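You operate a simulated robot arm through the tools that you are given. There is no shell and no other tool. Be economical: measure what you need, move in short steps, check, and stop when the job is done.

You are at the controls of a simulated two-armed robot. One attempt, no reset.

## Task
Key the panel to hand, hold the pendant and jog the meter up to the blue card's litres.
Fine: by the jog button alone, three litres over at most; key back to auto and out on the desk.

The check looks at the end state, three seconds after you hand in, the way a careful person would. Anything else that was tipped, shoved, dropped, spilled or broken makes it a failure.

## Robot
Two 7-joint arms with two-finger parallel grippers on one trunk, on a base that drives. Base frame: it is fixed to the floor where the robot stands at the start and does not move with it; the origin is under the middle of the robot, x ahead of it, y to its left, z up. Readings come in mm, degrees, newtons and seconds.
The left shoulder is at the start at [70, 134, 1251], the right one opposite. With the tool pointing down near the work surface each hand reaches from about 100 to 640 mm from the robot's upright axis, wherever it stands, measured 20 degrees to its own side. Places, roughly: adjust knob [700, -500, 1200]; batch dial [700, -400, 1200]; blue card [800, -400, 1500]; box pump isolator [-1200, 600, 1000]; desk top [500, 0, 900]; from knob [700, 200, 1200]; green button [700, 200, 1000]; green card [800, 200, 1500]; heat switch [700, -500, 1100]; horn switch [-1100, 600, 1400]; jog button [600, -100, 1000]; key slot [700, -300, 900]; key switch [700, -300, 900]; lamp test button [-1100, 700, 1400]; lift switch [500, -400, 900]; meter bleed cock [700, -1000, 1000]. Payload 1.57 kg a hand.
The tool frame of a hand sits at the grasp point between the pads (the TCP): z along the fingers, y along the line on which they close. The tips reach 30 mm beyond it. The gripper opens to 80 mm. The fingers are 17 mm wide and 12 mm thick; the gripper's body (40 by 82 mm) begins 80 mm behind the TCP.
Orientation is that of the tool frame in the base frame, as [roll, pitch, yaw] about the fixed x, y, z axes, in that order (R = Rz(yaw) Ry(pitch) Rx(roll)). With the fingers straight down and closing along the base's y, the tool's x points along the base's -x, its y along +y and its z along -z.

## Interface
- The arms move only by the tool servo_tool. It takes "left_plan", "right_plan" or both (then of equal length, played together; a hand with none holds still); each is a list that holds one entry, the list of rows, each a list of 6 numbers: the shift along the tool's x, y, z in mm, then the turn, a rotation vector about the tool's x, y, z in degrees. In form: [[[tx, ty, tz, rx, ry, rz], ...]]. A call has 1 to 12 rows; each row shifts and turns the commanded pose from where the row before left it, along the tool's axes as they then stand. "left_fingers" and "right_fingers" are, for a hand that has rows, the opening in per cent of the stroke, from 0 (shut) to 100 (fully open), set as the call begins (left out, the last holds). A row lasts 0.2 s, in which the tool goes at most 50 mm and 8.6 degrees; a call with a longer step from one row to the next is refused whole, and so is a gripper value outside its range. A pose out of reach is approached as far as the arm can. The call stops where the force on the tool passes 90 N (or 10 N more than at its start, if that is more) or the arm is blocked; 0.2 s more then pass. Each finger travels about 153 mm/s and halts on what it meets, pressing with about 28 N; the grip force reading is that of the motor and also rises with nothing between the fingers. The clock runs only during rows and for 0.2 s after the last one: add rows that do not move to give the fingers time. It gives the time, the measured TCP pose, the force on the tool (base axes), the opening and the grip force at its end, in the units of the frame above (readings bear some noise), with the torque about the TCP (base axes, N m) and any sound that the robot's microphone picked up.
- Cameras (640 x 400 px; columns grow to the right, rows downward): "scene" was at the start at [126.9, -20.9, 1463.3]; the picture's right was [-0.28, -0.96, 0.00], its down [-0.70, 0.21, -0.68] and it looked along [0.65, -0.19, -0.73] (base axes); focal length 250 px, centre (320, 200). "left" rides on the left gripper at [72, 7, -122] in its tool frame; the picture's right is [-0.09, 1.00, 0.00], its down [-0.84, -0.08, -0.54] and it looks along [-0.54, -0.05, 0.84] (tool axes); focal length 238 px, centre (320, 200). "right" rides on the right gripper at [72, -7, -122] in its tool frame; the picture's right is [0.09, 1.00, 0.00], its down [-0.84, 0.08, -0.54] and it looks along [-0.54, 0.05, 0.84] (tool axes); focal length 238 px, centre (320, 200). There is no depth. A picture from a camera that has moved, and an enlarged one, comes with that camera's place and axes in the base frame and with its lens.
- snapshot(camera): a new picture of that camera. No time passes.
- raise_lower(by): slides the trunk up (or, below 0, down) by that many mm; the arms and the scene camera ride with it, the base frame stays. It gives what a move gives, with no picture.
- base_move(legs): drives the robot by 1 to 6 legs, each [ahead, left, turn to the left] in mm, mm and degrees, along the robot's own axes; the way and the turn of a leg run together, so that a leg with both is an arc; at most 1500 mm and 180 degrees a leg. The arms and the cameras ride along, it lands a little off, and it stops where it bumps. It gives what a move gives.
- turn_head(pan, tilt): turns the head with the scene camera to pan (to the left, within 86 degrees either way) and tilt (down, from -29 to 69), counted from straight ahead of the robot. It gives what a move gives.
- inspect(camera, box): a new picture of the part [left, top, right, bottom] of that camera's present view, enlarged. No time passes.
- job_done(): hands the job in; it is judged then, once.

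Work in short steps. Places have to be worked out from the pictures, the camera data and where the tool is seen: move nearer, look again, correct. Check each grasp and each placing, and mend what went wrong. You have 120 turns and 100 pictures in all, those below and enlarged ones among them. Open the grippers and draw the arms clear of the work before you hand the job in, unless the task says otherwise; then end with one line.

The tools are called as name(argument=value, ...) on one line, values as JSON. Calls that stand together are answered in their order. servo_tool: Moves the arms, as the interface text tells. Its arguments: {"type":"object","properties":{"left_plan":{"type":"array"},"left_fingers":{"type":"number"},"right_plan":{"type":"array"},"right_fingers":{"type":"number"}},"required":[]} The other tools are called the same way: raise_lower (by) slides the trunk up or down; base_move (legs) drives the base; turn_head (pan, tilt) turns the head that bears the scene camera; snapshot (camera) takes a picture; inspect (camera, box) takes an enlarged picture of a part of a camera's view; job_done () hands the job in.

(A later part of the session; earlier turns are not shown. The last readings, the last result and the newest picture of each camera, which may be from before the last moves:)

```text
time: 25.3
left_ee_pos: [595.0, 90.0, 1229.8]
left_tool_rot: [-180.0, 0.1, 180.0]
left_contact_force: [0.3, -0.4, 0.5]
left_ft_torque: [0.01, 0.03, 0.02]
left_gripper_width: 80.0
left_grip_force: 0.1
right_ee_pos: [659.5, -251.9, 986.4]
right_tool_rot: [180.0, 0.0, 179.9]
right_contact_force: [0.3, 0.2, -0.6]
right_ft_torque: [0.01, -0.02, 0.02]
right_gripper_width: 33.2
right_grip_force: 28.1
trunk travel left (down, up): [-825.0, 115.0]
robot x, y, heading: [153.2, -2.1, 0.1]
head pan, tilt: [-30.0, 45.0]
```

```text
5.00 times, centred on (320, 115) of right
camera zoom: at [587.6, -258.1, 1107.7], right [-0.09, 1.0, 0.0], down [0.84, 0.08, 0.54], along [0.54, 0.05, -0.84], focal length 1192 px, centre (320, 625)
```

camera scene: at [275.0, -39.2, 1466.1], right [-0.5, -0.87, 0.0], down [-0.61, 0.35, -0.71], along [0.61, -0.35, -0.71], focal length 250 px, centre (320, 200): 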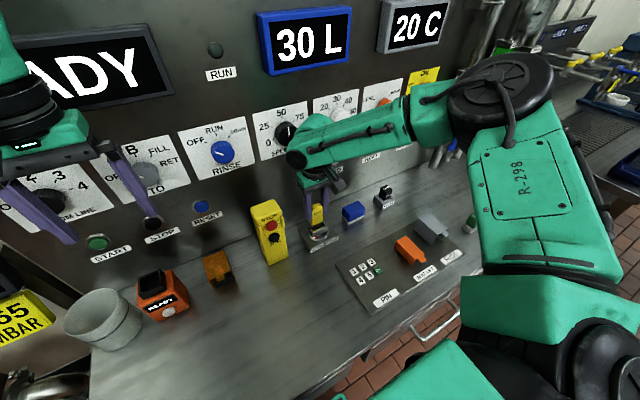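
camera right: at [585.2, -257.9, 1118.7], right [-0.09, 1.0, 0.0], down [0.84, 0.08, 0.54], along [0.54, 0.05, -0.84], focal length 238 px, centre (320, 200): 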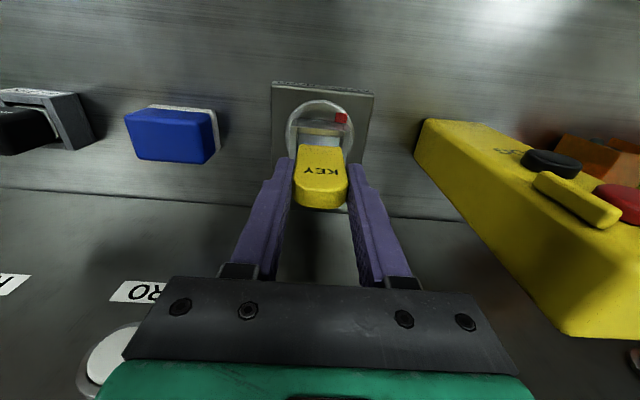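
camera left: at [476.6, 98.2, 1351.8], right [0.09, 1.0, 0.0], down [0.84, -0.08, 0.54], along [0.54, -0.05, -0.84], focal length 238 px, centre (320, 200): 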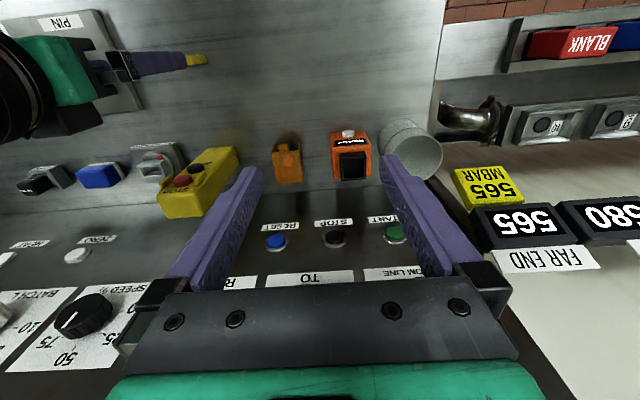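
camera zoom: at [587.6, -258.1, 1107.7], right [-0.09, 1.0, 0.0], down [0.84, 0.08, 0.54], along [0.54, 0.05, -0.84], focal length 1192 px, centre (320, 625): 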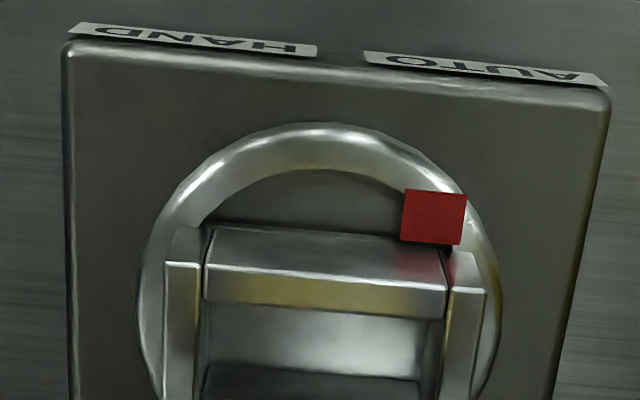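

The key seems to have slid up in the fingers. Zoom in to measure.

inspect(camera="scene", box=[298, 195, 338, 220])

inspect(camera="scene", box=[302, 215, 342, 240])

inspect(camera="right", box=[272, 130, 368, 190])

```text
16.00 times, centred on (318, 208) of scene
camera zoom: at [276.1, -39.6, 1466.0], right [-0.5, -0.87, 0.0], down [-0.61, 0.35, -0.71], along [0.61, -0.35, -0.71], focal length 3992 px, centre (352, 80)
```

zoom: 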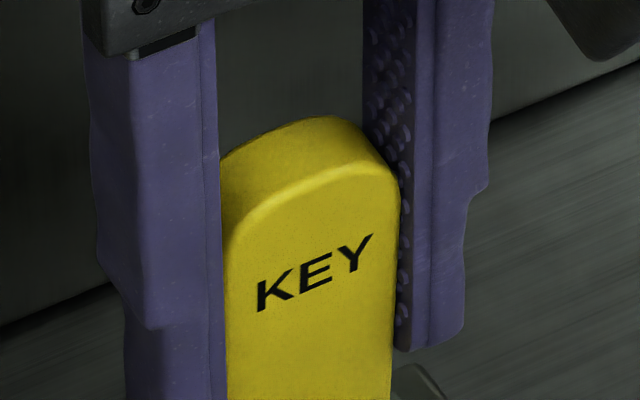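

```text
16.00 times, centred on (322, 228) of scene
camera zoom: at [276.1, -39.6, 1466.0], right [-0.5, -0.87, 0.0], down [-0.61, 0.35, -0.71], along [0.61, -0.35, -0.71], focal length 3992 px, centre (288, -240)
```

zoom: 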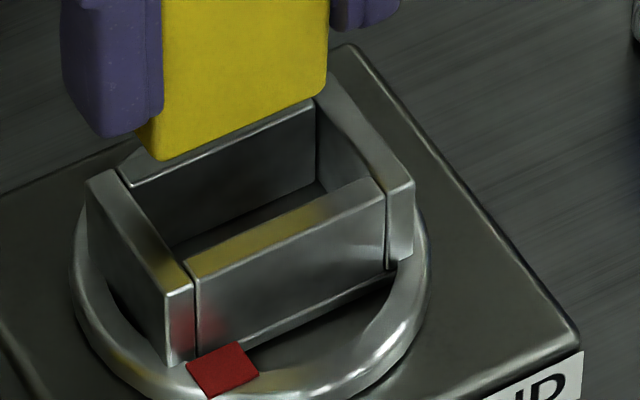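

```text
6.67 times, centred on (320, 160) of right
camera zoom: at [587.6, -258.1, 1107.7], right [-0.09, 1.0, 0.0], down [0.84, 0.08, 0.54], along [0.54, 0.05, -0.84], focal length 1589 px, centre (320, 467)
```

zoom: 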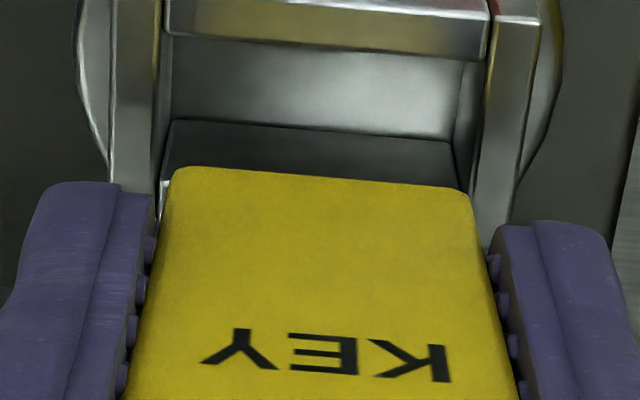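

Refined: rim z≈927, slot x 646–667 (centre 657), key now spans x 656–671, bottom ≈942. Shift −6.5 mm in x and lower gently.

servo_tool(right_plan=[[[6.5, -0.3, 0, 0, 0, 0], [0, 0, 6, 0, 0, 0], [0, 0, 6, 0, 0, 0], [0, 0, 6, 0, 0, 0], [0, 0, 3, 0, 0, 0], [0, 0, 0, 0, 0, 0]]])

inspect(camera="scene", box=[294, 205, 342, 235])

```text
time: 26.7
left_ee_pos: [593.4, 90.1, 1231.9]
left_tool_rot: [-180.0, -0.1, -179.9]
left_contact_force: [0.0, -0.3, -0.1]
left_ft_torque: [-0.02, -0.04, -0.02]
left_gripper_width: 79.9
left_grip_force: 0.2
right_ee_pos: [651.6, -251.4, 967.3]
right_tool_rot: [180.0, 0.0, 180.0]
right_contact_force: [-0.1, 0.4, -1.1]
right_ft_torque: [-0.03, 0.0, 0.03]
right_gripper_width: 32.8
right_grip_force: 28.3
trunk travel left (down, up): [-825.0, 115.0]
robot x, y, heading: [155.2, -1.2, 0.0]
head pan, tilt: [-30.0, 45.0]
```

```text
13.33 times, centred on (318, 220) of scene
camera zoom: at [275.1, -39.2, 1466.1], right [-0.5, -0.87, 0.0], down [-0.61, 0.35, -0.71], along [0.61, -0.35, -0.71], focal length 3327 px, centre (347, -67)
```

zoom: 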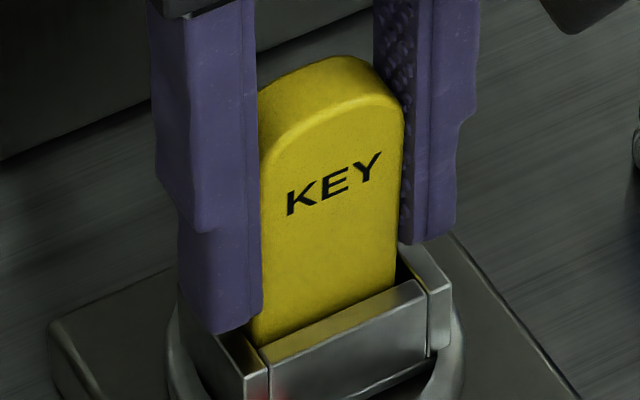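

It's going in with no force. Lower 7 more.

servo_tool(right_plan=[[[0, 0, 4, 0, 0, 0], [0, 0, 3, 0, 0, 0], [0, 0, 0, 0, 0, 0]]])

```text
time: 27.5
left_ee_pos: [594.1, 91.4, 1232.0]
left_tool_rot: [-179.9, 0.1, 180.0]
left_contact_force: [-0.6, 0.2, -0.5]
left_ft_torque: [-0.04, 0.0, 0.0]
left_gripper_width: 80.0
left_grip_force: 0.0
right_ee_pos: [651.1, -250.6, 960.1]
right_tool_rot: [-180.0, 0.0, -180.0]
right_contact_force: [0.1, 0.3, -0.3]
right_ft_torque: [0.0, -0.01, 0.0]
right_gripper_width: 33.2
right_grip_force: 28.5
trunk travel left (down, up): [-825.0, 115.0]
robot x, y, heading: [155.7, 0.5, -0.1]
head pan, tilt: [-30.0, 45.0]
```

Key bottom ~11 mm in; release it to drop and seat.

servo_tool(right_plan=[[[0, 0, 0, 0, 0, 0], [0, 0, 0, 0, 0, 0], [0, 0, 0, 0, 0, 0]]], right_fingers=70)

inspect(camera="scene", box=[294, 205, 342, 235])

```text
time: 28.3
left_ee_pos: [595.2, 90.7, 1231.7]
left_tool_rot: [-180.0, 0.0, 179.9]
left_contact_force: [-0.3, 0.4, -0.3]
left_ft_torque: [-0.02, -0.03, 0.06]
left_gripper_width: 79.9
left_grip_force: 0.1
right_ee_pos: [651.5, -252.2, 960.1]
right_tool_rot: [180.0, 0.0, -179.9]
right_contact_force: [0.4, 1.0, -0.1]
right_ft_torque: [0.01, 0.02, -0.01]
right_gripper_width: 55.7
right_grip_force: 0.0
trunk travel left (down, up): [-825.0, 115.0]
robot x, y, heading: [153.4, 1.2, 0.3]
head pan, tilt: [-30.0, 45.0]
```

```text
13.33 times, centred on (318, 220) of scene
camera zoom: at [275.1, -39.2, 1466.2], right [-0.5, -0.87, 0.0], down [-0.61, 0.35, -0.71], along [0.61, -0.35, -0.71], focal length 3327 px, centre (347, -67)
```

zoom: 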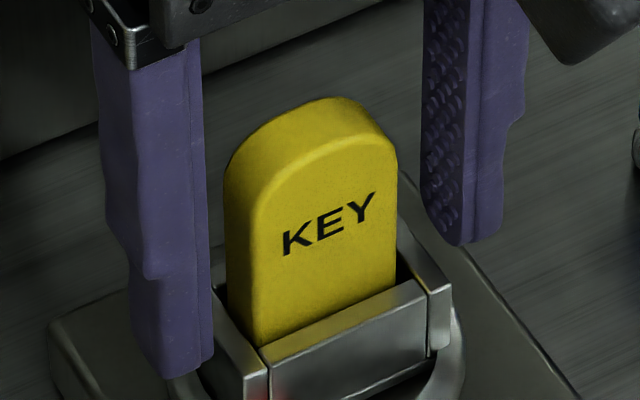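

Seated. Centre TCP on the socket axis, regrip the key.

servo_tool(right_plan=[[[-5.5, 0, -2, 0, 0, 0], [0, 0, 0, 0, 0, 0]]])

servo_tool(right_plan=[[[0, 0, 0, 0, 0, 0], [0, 0, 0, 0, 0, 0], [0, 0, 0, 0, 0, 0]]], right_fingers=0)

servo_tool(right_plan=[[[0, 0, 0, 0, 0, -8], [0, 0, 0, 0, 0, -8], [0, 0, 0, 0, 0, -8], [0, 0, 0, 0, 0, -8], [0, 0, 0, 0, 0, 0]]])

inspect(camera="scene", box=[278, 195, 358, 245])

```text
time: 28.9
left_ee_pos: [593.8, 90.8, 1231.3]
left_tool_rot: [-180.0, 0.0, -179.9]
left_contact_force: [-0.3, -1.3, 0.5]
left_ft_torque: [0.04, 0.0, 0.0]
left_gripper_width: 80.2
left_grip_force: 0.1
right_ee_pos: [656.6, -252.0, 961.3]
right_tool_rot: [-180.0, 0.0, -180.0]
right_contact_force: [0.0, 0.2, 0.1]
right_ft_torque: [-0.03, 0.02, 0.0]
right_gripper_width: 55.7
right_grip_force: 0.2
trunk travel left (down, up): [-825.0, 115.0]
robot x, y, heading: [153.8, -0.7, -0.1]
head pan, tilt: [-30.0, 45.0]
```

```text
time: 29.7
left_ee_pos: [593.9, 91.1, 1231.7]
left_tool_rot: [-179.9, -0.1, -180.0]
left_contact_force: [0.5, 0.7, 0.9]
left_ft_torque: [0.0, -0.03, 0.0]
left_gripper_width: 80.2
left_grip_force: 0.1
right_ee_pos: [656.7, -252.0, 962.8]
right_tool_rot: [180.0, 0.0, -180.0]
right_contact_force: [-0.5, 0.7, -1.0]
right_ft_torque: [0.04, 0.02, 0.02]
right_gripper_width: 33.3
right_grip_force: 28.0
trunk travel left (down, up): [-825.0, 115.0]
robot x, y, heading: [156.3, -0.9, -0.0]
head pan, tilt: [-30.0, 45.0]
```

```text
time: 30.9
left_ee_pos: [594.3, 91.5, 1231.1]
left_tool_rot: [180.0, 0.0, -180.0]
left_contact_force: [-0.5, -0.4, -0.5]
left_ft_torque: [0.01, 0.01, -0.02]
left_gripper_width: 80.1
left_grip_force: 0.1
right_ee_pos: [656.7, -252.5, 961.9]
right_tool_rot: [-180.0, 0.0, -148.0]
right_contact_force: [0.9, -0.6, -0.4]
right_ft_torque: [0.03, -0.04, -0.01]
right_gripper_width: 33.1
right_grip_force: 27.8
trunk travel left (down, up): [-825.0, 115.0]
robot x, y, heading: [157.4, 0.8, 0.1]
head pan, tilt: [-30.0, 45.0]
```

```text
8.00 times, centred on (318, 220) of scene
camera zoom: at [275.5, -39.0, 1466.1], right [-0.5, -0.87, 0.0], down [-0.61, 0.35, -0.71], along [0.61, -0.35, -0.71], focal length 1996 px, centre (336, 40)
```

zoom: 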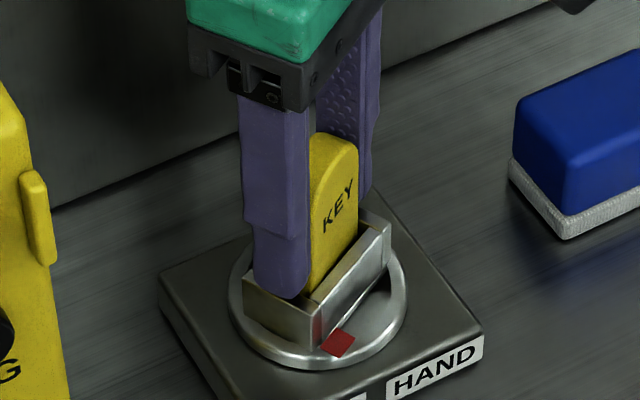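

Turning freely with the key. Continue 58° more.

servo_tool(right_plan=[[[0, 0, 0, 0, 0, -8], [0, 0, 0, 0, 0, -8], [0, 0, 0, 0, 0, -8], [0, 0, 0, 0, 0, -8], [0, 0, 0, 0, 0, -8], [0, 0, 0, 0, 0, -8], [0, 0, 0, 0, 0, -8], [0, 0, 0, 0, 0, 0]]])

inspect(camera="scene", box=[278, 195, 358, 245])

```text
time: 32.7
left_ee_pos: [593.0, 91.2, 1231.2]
left_tool_rot: [-180.0, 0.1, 180.0]
left_contact_force: [-0.1, 0.7, -0.3]
left_ft_torque: [0.02, -0.02, 0.02]
left_gripper_width: 79.9
left_grip_force: 0.2
right_ee_pos: [655.0, -252.4, 962.0]
right_tool_rot: [180.0, 0.0, -91.9]
right_contact_force: [-6.5, 2.4, -1.4]
right_ft_torque: [0.02, 0.31, -0.19]
right_gripper_width: 35.6
right_grip_force: 27.8
trunk travel left (down, up): [-825.0, 115.0]
robot x, y, heading: [155.8, 2.4, -0.2]
head pan, tilt: [-30.0, 45.0]
```

```text
8.00 times, centred on (318, 220) of scene
camera zoom: at [273.2, -38.6, 1466.3], right [-0.5, -0.87, 0.0], down [-0.61, 0.35, -0.71], along [0.61, -0.35, -0.71], focal length 1996 px, centre (336, 40)
```

zoom: 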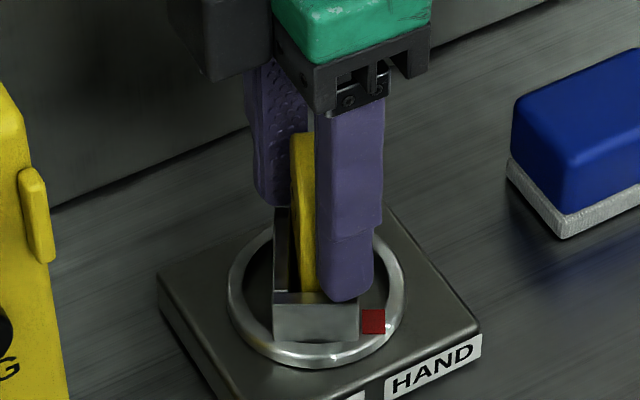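

The selector has stopped at ~60° (mark at HAND). Release the key there.

servo_tool(right_plan=[[[0, 0, 0, 0, 0, 0], [0, 0, 0, 0, 0, 0], [0, 0, 0, 0, 0, 0]]], right_fingers=80)

snapshot(camera="scene")

inspect(camera="scene", box=[278, 195, 358, 245])

```text
time: 33.5
left_ee_pos: [594.9, 90.7, 1231.4]
left_tool_rot: [180.0, 0.1, 180.0]
left_contact_force: [-0.6, 0.3, -0.3]
left_ft_torque: [0.02, -0.01, -0.01]
left_gripper_width: 79.9
left_grip_force: 0.2
right_ee_pos: [657.7, -251.9, 961.2]
right_tool_rot: [-180.0, 0.1, -92.0]
right_contact_force: [0.5, 1.1, -0.2]
right_ft_torque: [-0.01, 0.01, -0.02]
right_gripper_width: 64.1
right_grip_force: 0.0
trunk travel left (down, up): [-825.0, 115.0]
robot x, y, heading: [154.0, -0.1, -0.1]
head pan, tilt: [-30.0, 45.0]
```

```text
55 pictures are left
camera scene: at [275.2, -39.3, 1466.1], right [-0.5, -0.87, 0.0], down [-0.61, 0.35, -0.71], along [0.61, -0.35, -0.71], focal length 250 px, centre (320, 200)
```

scene: 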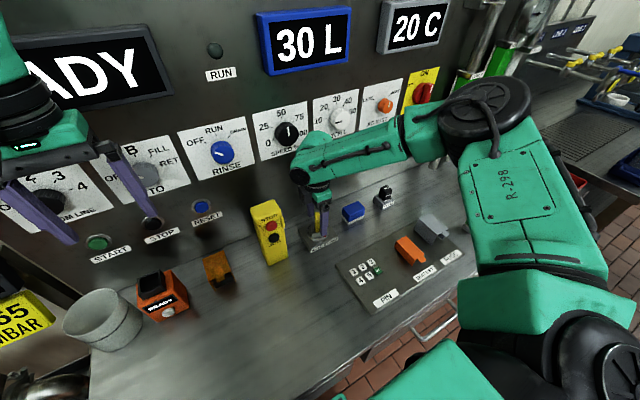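

```text
8.00 times, centred on (318, 220) of scene
camera zoom: at [275.2, -39.3, 1466.1], right [-0.5, -0.87, 0.0], down [-0.61, 0.35, -0.71], along [0.61, -0.35, -0.71], focal length 1996 px, centre (336, 40)
```

zoom: 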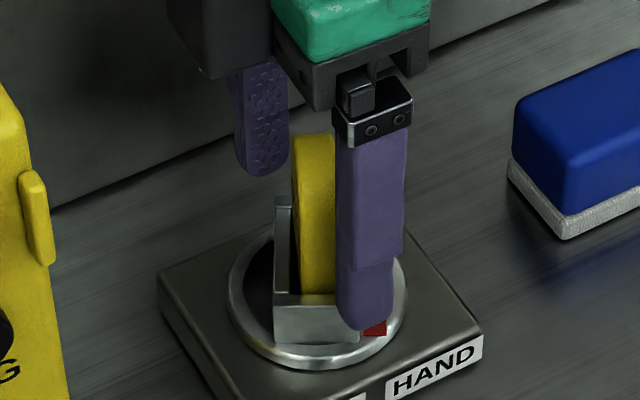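

Lift off and turn the wrist back while high.

servo_tool(right_plan=[[[0, 0, -30, 0, 0, 0], [0, 0, -45, 0, 0, 0], [0, 0, -45, 0, 0, 8], [0, 0, 0, 0, 0, 8], [0, 0, 0, 0, 0, 8], [0, 0, 0, 0, 0, 8], [0, 0, 0, 0, 0, 8], [0, 0, 0, 0, 0, 8], [0, 0, 0, 0, 0, 8], [0, 0, 0, 0, 0, 8], [0, 0, 0, 0, 0, 8], [0, 0, 0, 0, 0, 8]]])

servo_tool(right_plan=[[[50, 0, 0, 0, 0, 8], [50, 0, 0, 0, 0, 0], [0, -50, 0, 0, 0, 0], [0, -50, 0, 0, 0, 0], [0, 0, 0, 0, 0, 0]]], right_fingers=0)

snapshot(camera="scene")

inspect(camera="scene", box=[278, 195, 358, 245])

inspect(camera="scene", box=[238, 195, 302, 275])

```text
time: 36.1
left_ee_pos: [594.0, 90.9, 1231.1]
left_tool_rot: [179.9, 0.0, -180.0]
left_contact_force: [0.0, -0.4, -0.2]
left_ft_torque: [0.0, 0.01, -0.01]
left_gripper_width: 79.8
left_grip_force: 0.0
right_ee_pos: [656.5, -251.6, 1082.3]
right_tool_rot: [-180.0, 0.0, -172.2]
right_contact_force: [-0.1, 0.7, 0.0]
right_ft_torque: [0.0, -0.02, 0.0]
right_gripper_width: 63.8
right_grip_force: 0.0
trunk travel left (down, up): [-825.0, 115.0]
robot x, y, heading: [151.8, -0.8, 0.0]
head pan, tilt: [-30.0, 45.0]
```

```text
time: 37.3
left_ee_pos: [592.0, 92.5, 1232.1]
left_tool_rot: [-180.0, 0.1, 179.9]
left_contact_force: [-0.2, -0.1, 0.0]
left_ft_torque: [0.0, 0.01, -0.01]
left_gripper_width: 79.9
left_grip_force: 0.0
right_ee_pos: [556.6, -358.8, 1084.5]
right_tool_rot: [-179.9, 0.1, 180.0]
right_contact_force: [-0.8, 0.2, 0.4]
right_ft_torque: [-0.01, -0.03, -0.03]
right_gripper_width: 0.0
right_grip_force: 21.3
trunk travel left (down, up): [-825.0, 115.0]
robot x, y, heading: [153.6, -1.3, -0.1]
head pan, tilt: [-30.0, 45.0]
```

```text
53 pictures are left
camera scene: at [273.9, -38.0, 1466.3], right [-0.5, -0.87, 0.0], down [-0.61, 0.35, -0.71], along [0.61, -0.35, -0.71], focal length 250 px, centre (320, 200)
```

scene: 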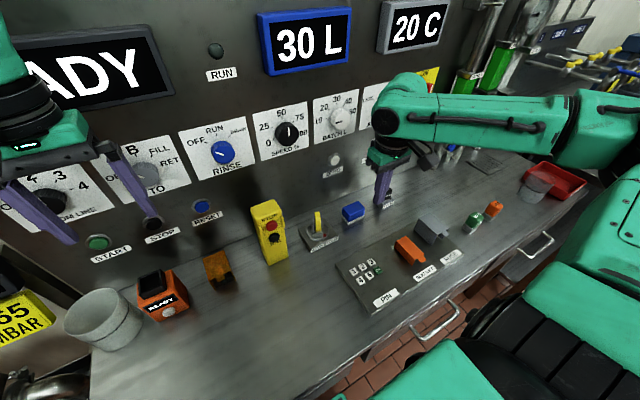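

```text
8.00 times, centred on (318, 220) of scene
camera zoom: at [273.9, -38.0, 1466.3], right [-0.5, -0.87, 0.0], down [-0.61, 0.35, -0.71], along [0.61, -0.35, -0.71], focal length 1996 px, centre (336, 40)
```

zoom: 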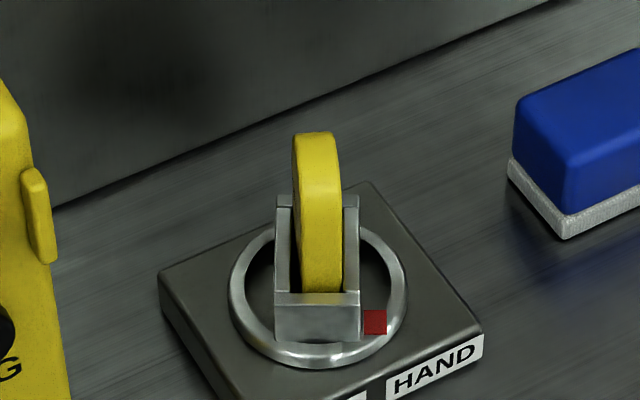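

```text
5.00 times, centred on (270, 235) of scene
camera zoom: at [273.9, -38.0, 1466.3], right [-0.5, -0.87, 0.0], down [-0.61, 0.35, -0.71], along [0.61, -0.35, -0.71], focal length 1248 px, centre (570, 25)
```

zoom: 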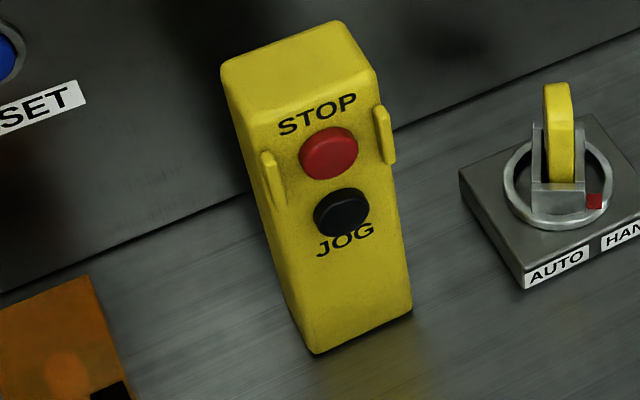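

Key is in at HAND. Pendant: standing at front x≈637, y −93…−148, top z≈1068, side tabs near (638, z≈1025), JOG at (≈630,−122,987). Bring the left hand above it.

servo_tool(left_plan=[[[-9, -42, 0, 0, 0, 0], [-9, -42, 0, 0, 0, 0], [-9, -42, 0, 0, 0, 0], [-9, -42, 10, 0, 0, 0], [-9, -43, 20, 0, 0, 0], [0, 0, 30, 0, 0, 0], [0, 0, 0, 0, 0, 0]]])

snapshot(camera="left")

turn_head(pan=-18, tilt=40)

snapshot(camera="scene")

```text
time: 38.9
left_ee_pos: [634.1, -99.8, 1181.2]
left_tool_rot: [179.9, 0.0, -179.9]
left_contact_force: [-0.4, -0.3, -0.5]
left_ft_torque: [0.02, -0.04, -0.03]
left_gripper_width: 79.8
left_grip_force: 0.2
left hand out of reach, approached as far as the arm can: row 5
right_ee_pos: [557.0, -358.6, 1084.1]
right_tool_rot: [179.9, 0.1, 180.0]
right_contact_force: [-0.2, 0.2, -0.3]
right_ft_torque: [0.02, -0.03, 0.03]
right_gripper_width: 0.0
right_grip_force: 21.3
trunk travel left (down, up): [-825.0, 115.0]
robot x, y, heading: [153.5, -4.8, -0.1]
head pan, tilt: [-30.0, 45.0]
```

```text
50 pictures are left
camera left: at [560.4, -92.0, 1302.4], right [0.09, 1.0, 0.0], down [0.84, -0.08, 0.54], along [0.54, -0.05, -0.84], focal length 238 px, centre (320, 200)
```

left: 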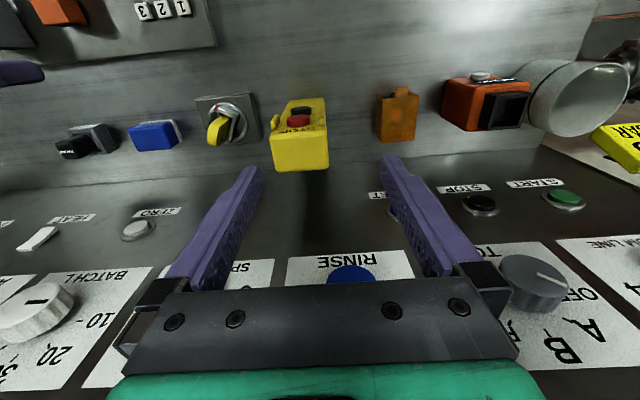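

```text
time: 39.6
left_ee_pos: [633.4, -99.6, 1183.4]
left_tool_rot: [180.0, 0.1, 179.9]
left_contact_force: [0.5, 0.1, 0.0]
left_ft_torque: [0.01, 0.03, 0.02]
left_gripper_width: 80.0
left_grip_force: 0.1
right_ee_pos: [556.9, -359.4, 1082.6]
right_tool_rot: [179.9, 0.0, -180.0]
right_contact_force: [0.3, -0.6, -0.5]
right_ft_torque: [0.0, -0.01, 0.01]
right_gripper_width: 0.0
right_grip_force: 21.8
trunk travel left (down, up): [-825.0, 115.0]
robot x, y, heading: [155.2, 0.3, -0.2]
head pan, tilt: [-18.0, 40.0]
```

```text
49 pictures are left
camera scene: at [285.0, -25.8, 1473.4], right [-0.31, -0.95, 0.0], down [-0.61, 0.2, -0.77], along [0.73, -0.24, -0.64], focal length 250 px, centre (320, 200)
```

scene: 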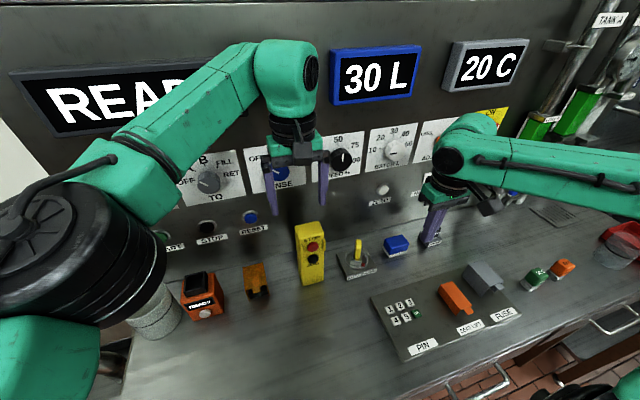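

Left hand falls short in −y. Shift the base 80 mm to the right (both hands are high and clear).

base_move(legs=[[0, -80, 0]])

servo_tool(left_plan=[[[0, 0, 0, 0, 0, 0], [0, 0, 0, 0, 0, 0]]])

```text
time: 40.7
left_ee_pos: [634.1, -173.0, 1182.3]
left_tool_rot: [-179.8, 0.1, -180.0]
left_contact_force: [0.4, 0.7, 0.4]
left_ft_torque: [-0.02, 0.03, -0.01]
left_gripper_width: 79.8
left_grip_force: 0.2
right_ee_pos: [556.9, -432.2, 1085.9]
right_tool_rot: [-179.6, 0.0, 179.9]
right_contact_force: [0.6, -0.2, -0.4]
right_ft_torque: [-0.04, 0.0, 0.02]
right_gripper_width: 0.0
right_grip_force: 20.7
trunk travel left (down, up): [-825.0, 115.0]
robot x, y, heading: [153.5, -84.0, 0.1]
head pan, tilt: [-18.0, 40.0]
```

```text
time: 41.3
left_ee_pos: [633.8, -175.8, 1182.5]
left_tool_rot: [-179.9, 0.0, -180.0]
left_contact_force: [0.7, 0.1, 0.4]
left_ft_torque: [-0.03, -0.01, -0.03]
left_gripper_width: 79.9
left_grip_force: 0.0
right_ee_pos: [556.8, -435.1, 1084.8]
right_tool_rot: [-179.9, 0.1, -179.9]
right_contact_force: [0.2, 1.0, 1.1]
right_ft_torque: [-0.07, -0.02, -0.02]
right_gripper_width: 0.0
right_grip_force: 21.3
trunk travel left (down, up): [-825.0, 115.0]
robot x, y, heading: [152.8, -77.6, 0.1]
head pan, tilt: [-18.0, 40.0]
```

Now bring left to y≈−121.

servo_tool(left_plan=[[[-2, 27, 0, 0, 0, 0], [-2, 28, 0, 0, 0, 0], [0, 0, 0, 0, 0, 0], [0, 0, 0, 0, 0, 0]]])

snapshot(camera="left")

inspect(camera="left", box=[256, 95, 384, 175])

```text
time: 42.3
left_ee_pos: [637.1, -121.6, 1180.9]
left_tool_rot: [-180.0, 0.0, -179.9]
left_contact_force: [-0.2, -0.6, -0.2]
left_ft_torque: [0.0, 0.01, -0.02]
left_gripper_width: 80.0
left_grip_force: 0.0
right_ee_pos: [557.9, -438.6, 1083.6]
right_tool_rot: [-180.0, 0.0, 180.0]
right_contact_force: [0.4, -0.4, -0.7]
right_ft_torque: [0.01, -0.02, -0.01]
right_gripper_width: 0.1
right_grip_force: 21.6
trunk travel left (down, up): [-825.0, 115.0]
robot x, y, heading: [154.2, -78.9, -0.0]
head pan, tilt: [-18.0, 40.0]
```

```text
48 pictures are left
camera left: at [563.3, -114.5, 1302.0], right [0.09, 1.0, 0.0], down [0.84, -0.08, 0.54], along [0.54, -0.05, -0.84], focal length 238 px, centre (320, 200)
```

left: 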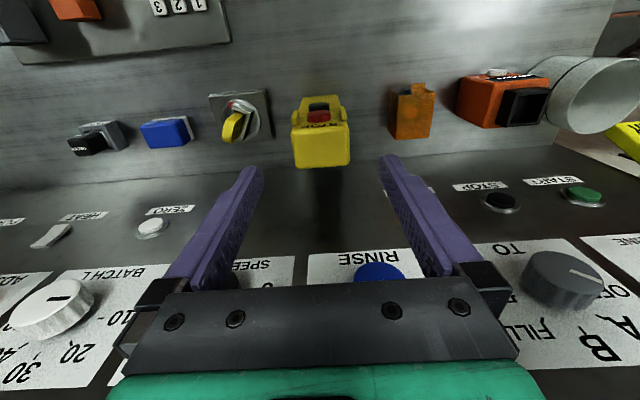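

```text
5.00 times, centred on (320, 135) of left
camera zoom: at [563.3, -114.5, 1302.0], right [0.09, 1.0, 0.0], down [0.84, -0.08, 0.54], along [0.54, -0.05, -0.84], focal length 1192 px, centre (320, 525)
```

zoom: 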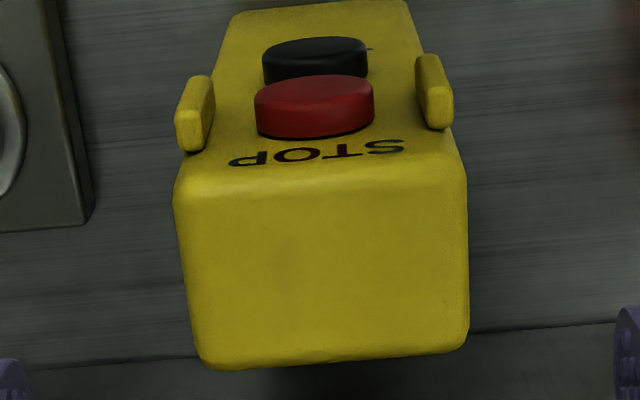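

Pendant spans x 633–673, y −150…−92; aligned. Descend to grip height z≈1027.

servo_tool(left_plan=[[[-2, 0.5, 40, 0, 0, 0], [0, 0, 40, 0, 0, 0], [0, 0, 40, 0, 0, 0], [0, 0, 34, 0, 0, 0], [0, 0, 0, 0, 0, 0]]])

servo_tool(left_plan=[[[0, 0, 0, 0, 0, 0], [0, 0, 0, 0, 0, 0], [0, 0, 0, 0, 0, 0]]], left_fingers=0)

snapshot(camera="scene")

inspect(camera="scene", box=[240, 210, 336, 270])

```text
time: 43.5
left_ee_pos: [638.8, -122.7, 1028.6]
left_tool_rot: [179.9, 0.0, -179.8]
left_contact_force: [-0.3, -0.6, -0.7]
left_ft_torque: [-0.02, 0.02, -0.01]
left_gripper_width: 80.2
left_grip_force: 0.0
right_ee_pos: [557.6, -438.1, 1084.0]
right_tool_rot: [179.9, 0.0, 179.9]
right_contact_force: [-0.8, 0.5, -0.3]
right_ft_torque: [-0.01, 0.01, 0.0]
right_gripper_width: 0.0
right_grip_force: 21.4
trunk travel left (down, up): [-825.0, 115.0]
robot x, y, heading: [154.0, -80.6, -0.3]
head pan, tilt: [-18.0, 40.0]
```

```text
time: 44.3
left_ee_pos: [638.9, -123.0, 1028.2]
left_tool_rot: [179.9, 0.0, -179.9]
left_contact_force: [0.0, 0.3, -0.7]
left_ft_torque: [-0.01, 0.09, -0.01]
left_gripper_width: 60.0
left_grip_force: 27.7
right_ee_pos: [556.9, -437.8, 1084.0]
right_tool_rot: [-179.9, 0.0, -179.9]
right_contact_force: [-0.8, -0.4, 0.2]
right_ft_torque: [0.01, -0.03, 0.01]
right_gripper_width: 0.1
right_grip_force: 21.5
trunk travel left (down, up): [-825.0, 115.0]
robot x, y, heading: [156.7, -78.7, 0.1]
head pan, tilt: [-18.0, 40.0]
```

```text
46 pictures are left
camera scene: at [285.5, -103.9, 1473.4], right [-0.31, -0.95, 0.0], down [-0.61, 0.2, -0.77], along [0.73, -0.24, -0.64], focal length 250 px, centre (320, 200)
```

scene: 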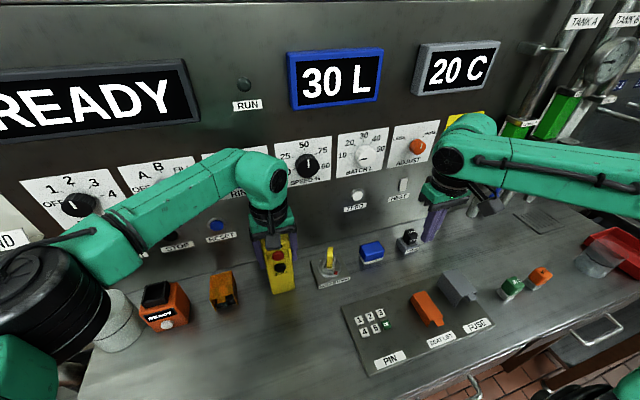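

```text
6.67 times, centred on (288, 240) of scene
camera zoom: at [285.5, -103.9, 1473.4], right [-0.31, -0.95, 0.0], down [-0.61, 0.2, -0.77], along [0.73, -0.24, -0.64], focal length 1663 px, centre (533, -67)
```

zoom: 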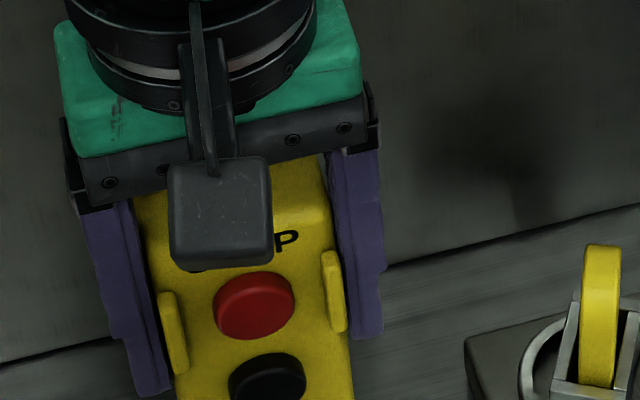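

Pendant is held (60 mm). Now pitch the right hand (fingers closed) to point ahead, 30° below level.

servo_tool(right_plan=[[[0, 0, 0, 0, -8.5, 0], [0, 0, 0, 0, -8.5, 0], [0, 0, 0, 0, -8.5, 0], [0, 0, 0, 0, -8.5, 0], [0, 0, 0, 0, -8.5, 0], [0, 0, 0, 0, -8.5, 0], [0, 0, 0, 0, -8.5, 0], [0, 0, 0, 0, 0, 0]]])

snapshot(camera="scene")

```text
time: 46.1
left_ee_pos: [639.6, -121.7, 1029.7]
left_tool_rot: [-179.9, 0.0, -179.9]
left_contact_force: [0.2, 0.7, 0.1]
left_ft_torque: [0.08, -0.02, 0.02]
left_gripper_width: 59.8
left_grip_force: 28.0
right_ee_pos: [558.0, -436.9, 1085.1]
right_tool_rot: [-179.9, 59.5, -179.8]
right_contact_force: [-0.2, -0.8, 0.4]
right_ft_torque: [0.0, 0.0, 0.0]
right_gripper_width: 0.0
right_grip_force: 21.4
right hand out of reach, approached as far as the arm can: row 4
trunk travel left (down, up): [-825.0, 115.0]
robot x, y, heading: [153.0, -77.8, 0.1]
head pan, tilt: [-18.0, 40.0]
```

```text
44 pictures are left
camera scene: at [286.1, -103.0, 1473.4], right [-0.31, -0.95, 0.0], down [-0.61, 0.2, -0.77], along [0.73, -0.24, -0.64], focal length 250 px, centre (320, 200)
```

scene: 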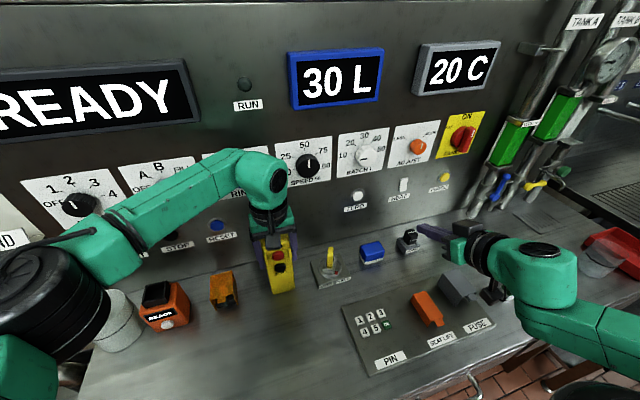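

Move right hand over to y≈−122 in front of the pendant, keeping back at x≈540.

servo_tool(right_plan=[[[3.5, 39.4, 0, 0, 0, 0], [3.5, 39.4, 0, 0, 0, 0], [3.5, 39.4, 0, 0, 0, 0], [3.5, 39.4, 0, 0, 0, 0], [3.5, 39.4, 0, 0, 0, 0], [3.5, 39.4, 0, 0, 0, 0], [3.5, 39.4, 0, 0, 0, 0], [3.5, 39.4, 0, 0, 0, 0], [0, 0, 0, 0, 0, 0]]])

snapshot(camera="scene")

snapshot(camera="right")

```text
time: 48.1
left_ee_pos: [638.1, -121.7, 1029.6]
left_tool_rot: [179.9, 0.0, -179.8]
left_contact_force: [-0.1, -0.3, 0.7]
left_ft_torque: [0.02, 0.02, -0.01]
left_gripper_width: 59.9
left_grip_force: 28.0
right_ee_pos: [555.8, -379.9, 1078.7]
right_tool_rot: [180.0, 59.5, -180.0]
right_contact_force: [0.4, 0.4, -0.1]
right_ft_torque: [-0.04, 0.0, -0.01]
right_gripper_width: 0.1
right_grip_force: 21.2
right hand out of reach, approached as far as the arm can: row 2, 3, 4, 5, 6, 7, 8
trunk travel left (down, up): [-825.0, 115.0]
robot x, y, heading: [155.8, -78.3, -0.4]
head pan, tilt: [-18.0, 40.0]
```

```text
43 pictures are left
camera scene: at [285.7, -104.2, 1473.4], right [-0.31, -0.95, 0.0], down [-0.61, 0.2, -0.77], along [0.73, -0.24, -0.64], focal length 250 px, centre (320, 200)
```

scene: 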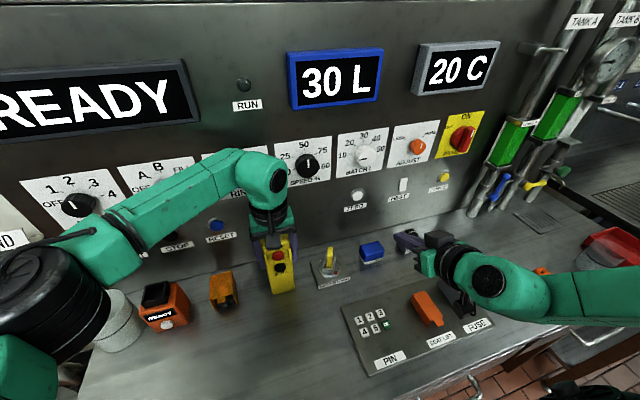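

```text
42 pictures are left
camera right: at [415.1, -386.0, 1077.2], right [-0.05, 1.0, -0.08], down [-0.04, 0.08, 1.0], along [1.0, 0.05, 0.04], focal length 238 px, centre (320, 200)
```

right: 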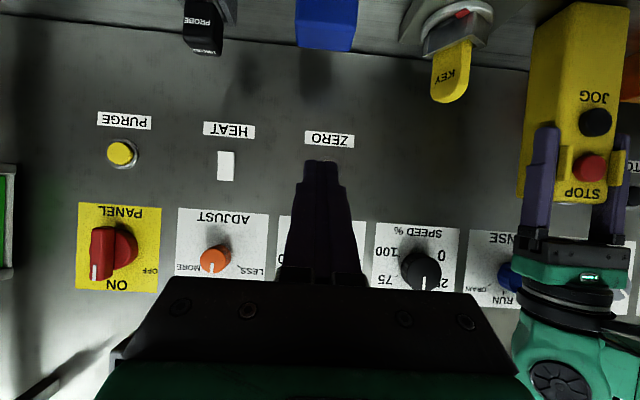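

Sideways limit reached in that posture. Yaw the hand 40° to the left so it points from the right toward the pendant.

servo_tool(right_plan=[[[0, 0, 0, -6.9, 0, -4.06], [0, 0, 0, -6.9, 0, -4.06], [0, 0, 0, -6.9, 0, -4.06], [0, 0, 0, -6.9, 0, -4.06], [0, 0, 0, -6.9, 0, -4.06], [0, 0, 0, 0, 0, 0]]])

```text
time: 49.5
left_ee_pos: [638.6, -122.3, 1028.4]
left_tool_rot: [180.0, -0.1, -179.9]
left_contact_force: [-0.2, 0.7, -0.1]
left_ft_torque: [0.01, -0.02, 0.03]
left_gripper_width: 60.0
left_grip_force: 28.3
right_ee_pos: [552.9, -388.4, 1078.7]
right_tool_rot: [-179.9, 58.7, -142.8]
right_contact_force: [0.4, 0.1, -0.5]
right_ft_torque: [-0.01, 0.04, 0.04]
right_gripper_width: 0.0
right_grip_force: 21.3
right hand out of reach, approached as far as the arm can: row 2, 3
trunk travel left (down, up): [-825.0, 115.0]
robot x, y, heading: [155.6, -81.0, 0.1]
head pan, tilt: [-18.0, 40.0]
```

Now move toward the staging point (565,−175,1000).

servo_tool(right_plan=[[[-1, 32.5, 31.9, 0, 0, 0], [-1, 32.5, 31.9, 0, 0, 0], [-1, 32.5, 31.9, 0, 0, 0], [-1, 32.5, 31.9, 0, 0, 0], [-1, 32.5, 31.9, 0, 0, 0], [0, 0, 0, 0, 0, 0]]])

snapshot(camera="scene")

snapshot(camera="right")

```text
time: 50.9
left_ee_pos: [638.1, -123.3, 1029.0]
left_tool_rot: [180.0, 0.0, -179.9]
left_contact_force: [-0.5, 0.0, 0.1]
left_ft_torque: [0.03, 0.06, 0.01]
left_gripper_width: 59.9
left_grip_force: 28.1
right_ee_pos: [567.0, -174.6, 1000.0]
right_tool_rot: [-179.8, 58.9, -143.0]
right_contact_force: [-0.1, -0.2, 0.3]
right_ft_torque: [-0.01, -0.01, -0.01]
right_gripper_width: 0.0
right_grip_force: 21.7
trunk travel left (down, up): [-825.0, 115.0]
robot x, y, heading: [152.8, -83.2, 0.2]
head pan, tilt: [-18.0, 40.0]
```

```text
41 pictures are left
camera scene: at [285.3, -104.7, 1473.4], right [-0.31, -0.95, 0.0], down [-0.61, 0.2, -0.77], along [0.73, -0.24, -0.64], focal length 250 px, centre (320, 200)
```

scene: 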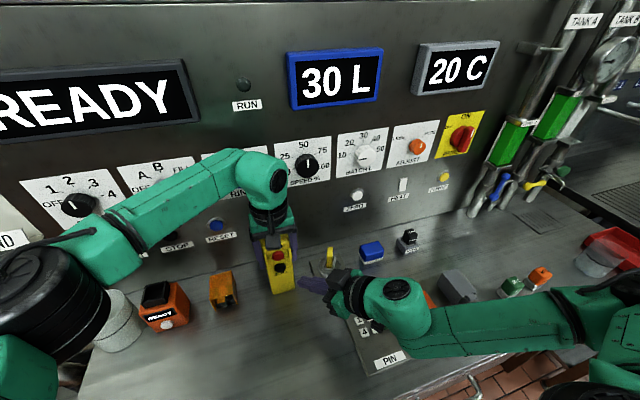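

```text
40 pictures are left
camera right: at [458.8, -264.6, 1000.8], right [-0.64, 0.77, -0.08], down [-0.07, 0.04, 1.0], along [0.77, 0.64, 0.03], focal length 238 px, centre (320, 200)
```

right: 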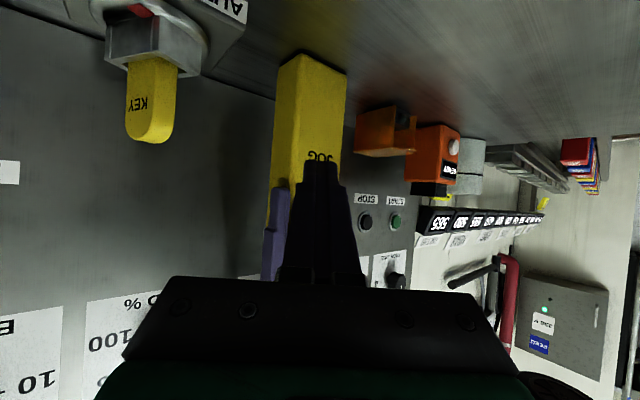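

Reach is fine. Zoom in on tip and button.

inspect(camera="scene", box=[256, 240, 336, 290])

```text
8.00 times, centred on (296, 265) of scene
camera zoom: at [285.3, -104.7, 1473.4], right [-0.31, -0.95, 0.0], down [-0.61, 0.2, -0.77], along [0.73, -0.24, -0.64], focal length 1996 px, centre (512, -320)
```

zoom: 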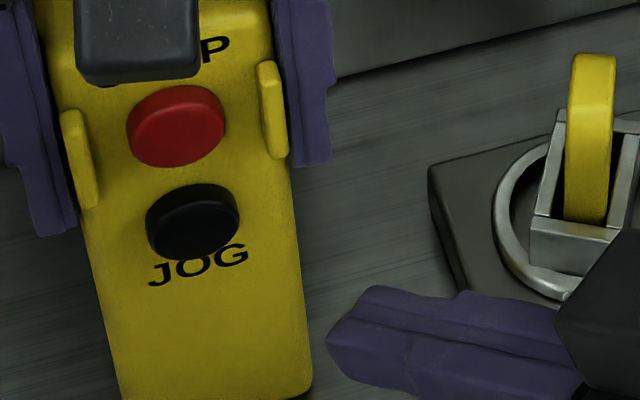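

Button ≈ (627,−123,991). Close in to ~13 mm short of it.

servo_tool(right_plan=[[[-9.3, 12.2, 16.2, 0, 0, 0], [-9.3, 12.2, 16.2, 0, 0, 0], [0, 0, 0, 0, 0, 0]]])

inspect(camera="scene", box=[248, 235, 328, 285])

inspect(camera="right", box=[240, 100, 400, 200])

```text
time: 51.7
left_ee_pos: [639.3, -122.3, 1028.0]
left_tool_rot: [180.0, 0.0, -179.9]
left_contact_force: [-0.8, 0.2, -0.2]
left_ft_torque: [0.04, -0.06, 0.03]
left_gripper_width: 59.9
left_grip_force: 28.2
right_ee_pos: [582.1, -132.3, 1000.6]
right_tool_rot: [-179.9, 58.8, -142.8]
right_contact_force: [-0.2, 0.2, 0.5]
right_ft_torque: [0.0, -0.01, 0.02]
right_gripper_width: 0.0
right_grip_force: 21.3
trunk travel left (down, up): [-825.0, 115.0]
robot x, y, heading: [149.0, -78.8, -0.1]
head pan, tilt: [-18.0, 40.0]
```

```text
8.00 times, centred on (288, 260) of scene
camera zoom: at [285.6, -104.4, 1473.4], right [-0.31, -0.95, 0.0], down [-0.61, 0.2, -0.77], along [0.73, -0.24, -0.64], focal length 1996 px, centre (576, -280)
```

zoom: 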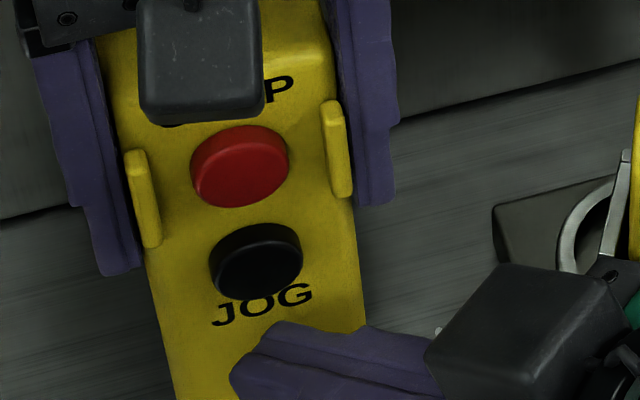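

```text
4.00 times, centred on (320, 150) of right
camera zoom: at [473.7, -223.5, 1000.9], right [-0.64, 0.77, -0.08], down [-0.07, 0.05, 1.0], along [0.77, 0.64, 0.03], focal length 953 px, centre (320, 400)
```

zoom: 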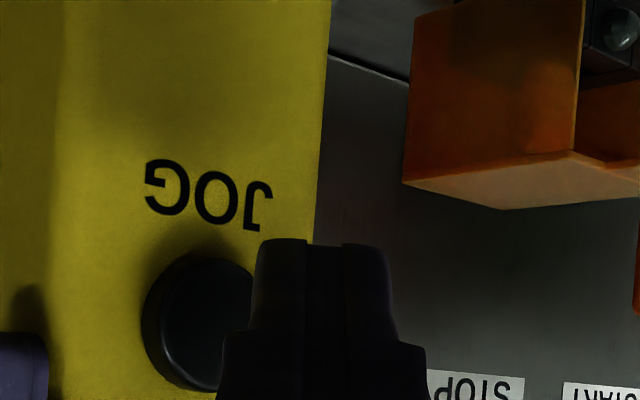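

Contact corner is lined up with the button (~13 mm away). Advance 10 mm.

servo_tool(right_plan=[[[-3.6, -7.2, 6, 0, 0, 0], [0, 0, 0, 0, 0, 0]]])

inspect(camera="scene", box=[248, 235, 328, 285])

```text
time: 52.3
left_ee_pos: [640.2, -121.7, 1029.7]
left_tool_rot: [180.0, -0.1, -179.9]
left_contact_force: [0.6, 0.0, -0.2]
left_ft_torque: [0.02, 0.04, 0.01]
left_gripper_width: 60.2
left_grip_force: 28.4
right_ee_pos: [591.9, -135.0, 1000.3]
right_tool_rot: [-179.8, 58.8, -142.9]
right_contact_force: [-0.4, 0.1, -0.6]
right_ft_torque: [-0.02, 0.0, 0.0]
right_gripper_width: 0.0
right_grip_force: 21.4
trunk travel left (down, up): [-825.0, 115.0]
robot x, y, heading: [155.9, -77.3, 0.1]
head pan, tilt: [-18.0, 40.0]
```

```text
8.00 times, centred on (288, 260) of scene
camera zoom: at [285.6, -104.1, 1473.4], right [-0.31, -0.95, 0.0], down [-0.61, 0.2, -0.77], along [0.73, -0.24, -0.64], focal length 1996 px, centre (576, -280)
```

zoom: 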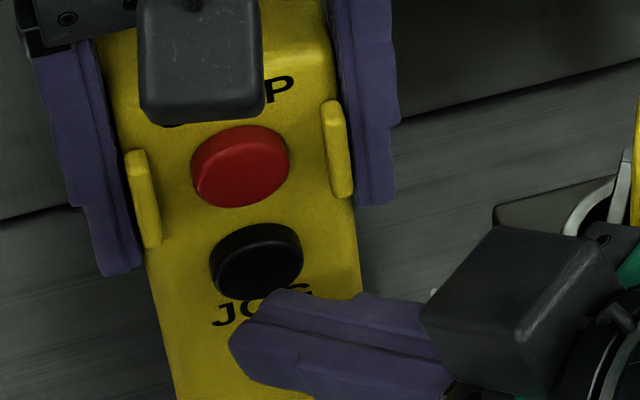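

Advance by 4 mm and check force and meter.

servo_tool(right_plan=[[[-1.65, -2.4, 2.7, 0, 0, 0]]])

inspect(camera="scene", box=[208, 45, 400, 285])

```text
time: 52.7
left_ee_pos: [638.0, -122.9, 1028.8]
left_tool_rot: [-180.0, -0.1, -179.9]
left_contact_force: [0.7, 0.1, 0.4]
left_ft_torque: [0.06, 0.03, -0.01]
left_gripper_width: 59.7
left_grip_force: 27.8
right_ee_pos: [595.7, -135.1, 1000.3]
right_tool_rot: [-179.9, 58.7, -142.9]
right_contact_force: [-0.2, 0.3, -0.4]
right_ft_torque: [0.03, 0.01, 0.01]
right_gripper_width: 0.0
right_grip_force: 21.7
trunk travel left (down, up): [-825.0, 115.0]
robot x, y, heading: [154.3, -79.6, -0.0]
head pan, tilt: [-18.0, 40.0]
```

```text
1.67 times, centred on (304, 165) of scene
camera zoom: at [285.7, -104.1, 1473.4], right [-0.31, -0.95, 0.0], down [-0.61, 0.2, -0.77], along [0.73, -0.24, -0.64], focal length 416 px, centre (347, 258)
```

zoom: 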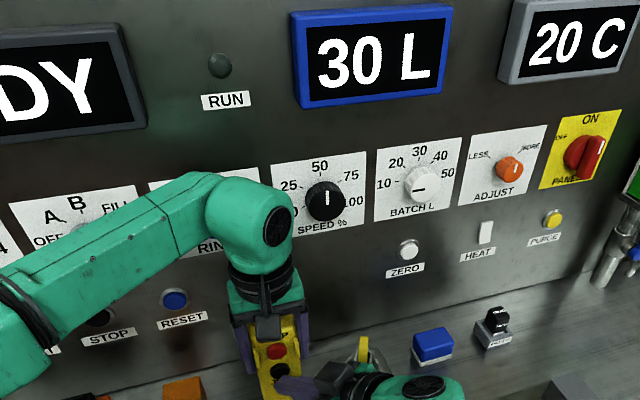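

No contact yet; 3 mm more.

servo_tool(right_plan=[[[-1.24, -1.8, 2.04, 0, 0, 0]]])

inspect(camera="scene", box=[208, 45, 400, 285])

```text
time: 53.1
left_ee_pos: [638.8, -123.6, 1030.2]
left_tool_rot: [-180.0, 0.2, -179.9]
left_contact_force: [2.0, -0.4, 0.2]
left_ft_torque: [0.03, 0.03, 0.0]
left_gripper_width: 59.9
left_grip_force: 27.7
right_ee_pos: [598.4, -134.6, 999.8]
right_tool_rot: [-179.9, 58.8, -143.0]
right_contact_force: [-2.8, 0.5, 0.2]
right_ft_torque: [0.02, 0.01, 0.02]
right_gripper_width: 0.0
right_grip_force: 21.3
trunk travel left (down, up): [-825.0, 115.0]
robot x, y, heading: [155.2, -79.2, 0.1]
head pan, tilt: [-18.0, 40.0]
heard: click
```

```text
1.67 times, centred on (304, 165) of scene
camera zoom: at [285.8, -104.1, 1473.4], right [-0.31, -0.95, 0.0], down [-0.61, 0.2, -0.77], along [0.73, -0.24, -0.64], focal length 416 px, centre (347, 258)
```

zoom: 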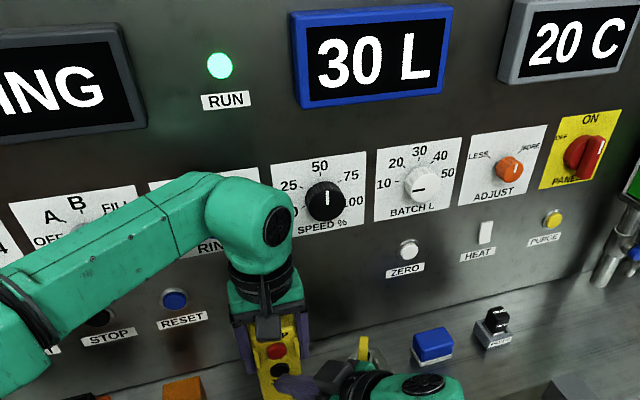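

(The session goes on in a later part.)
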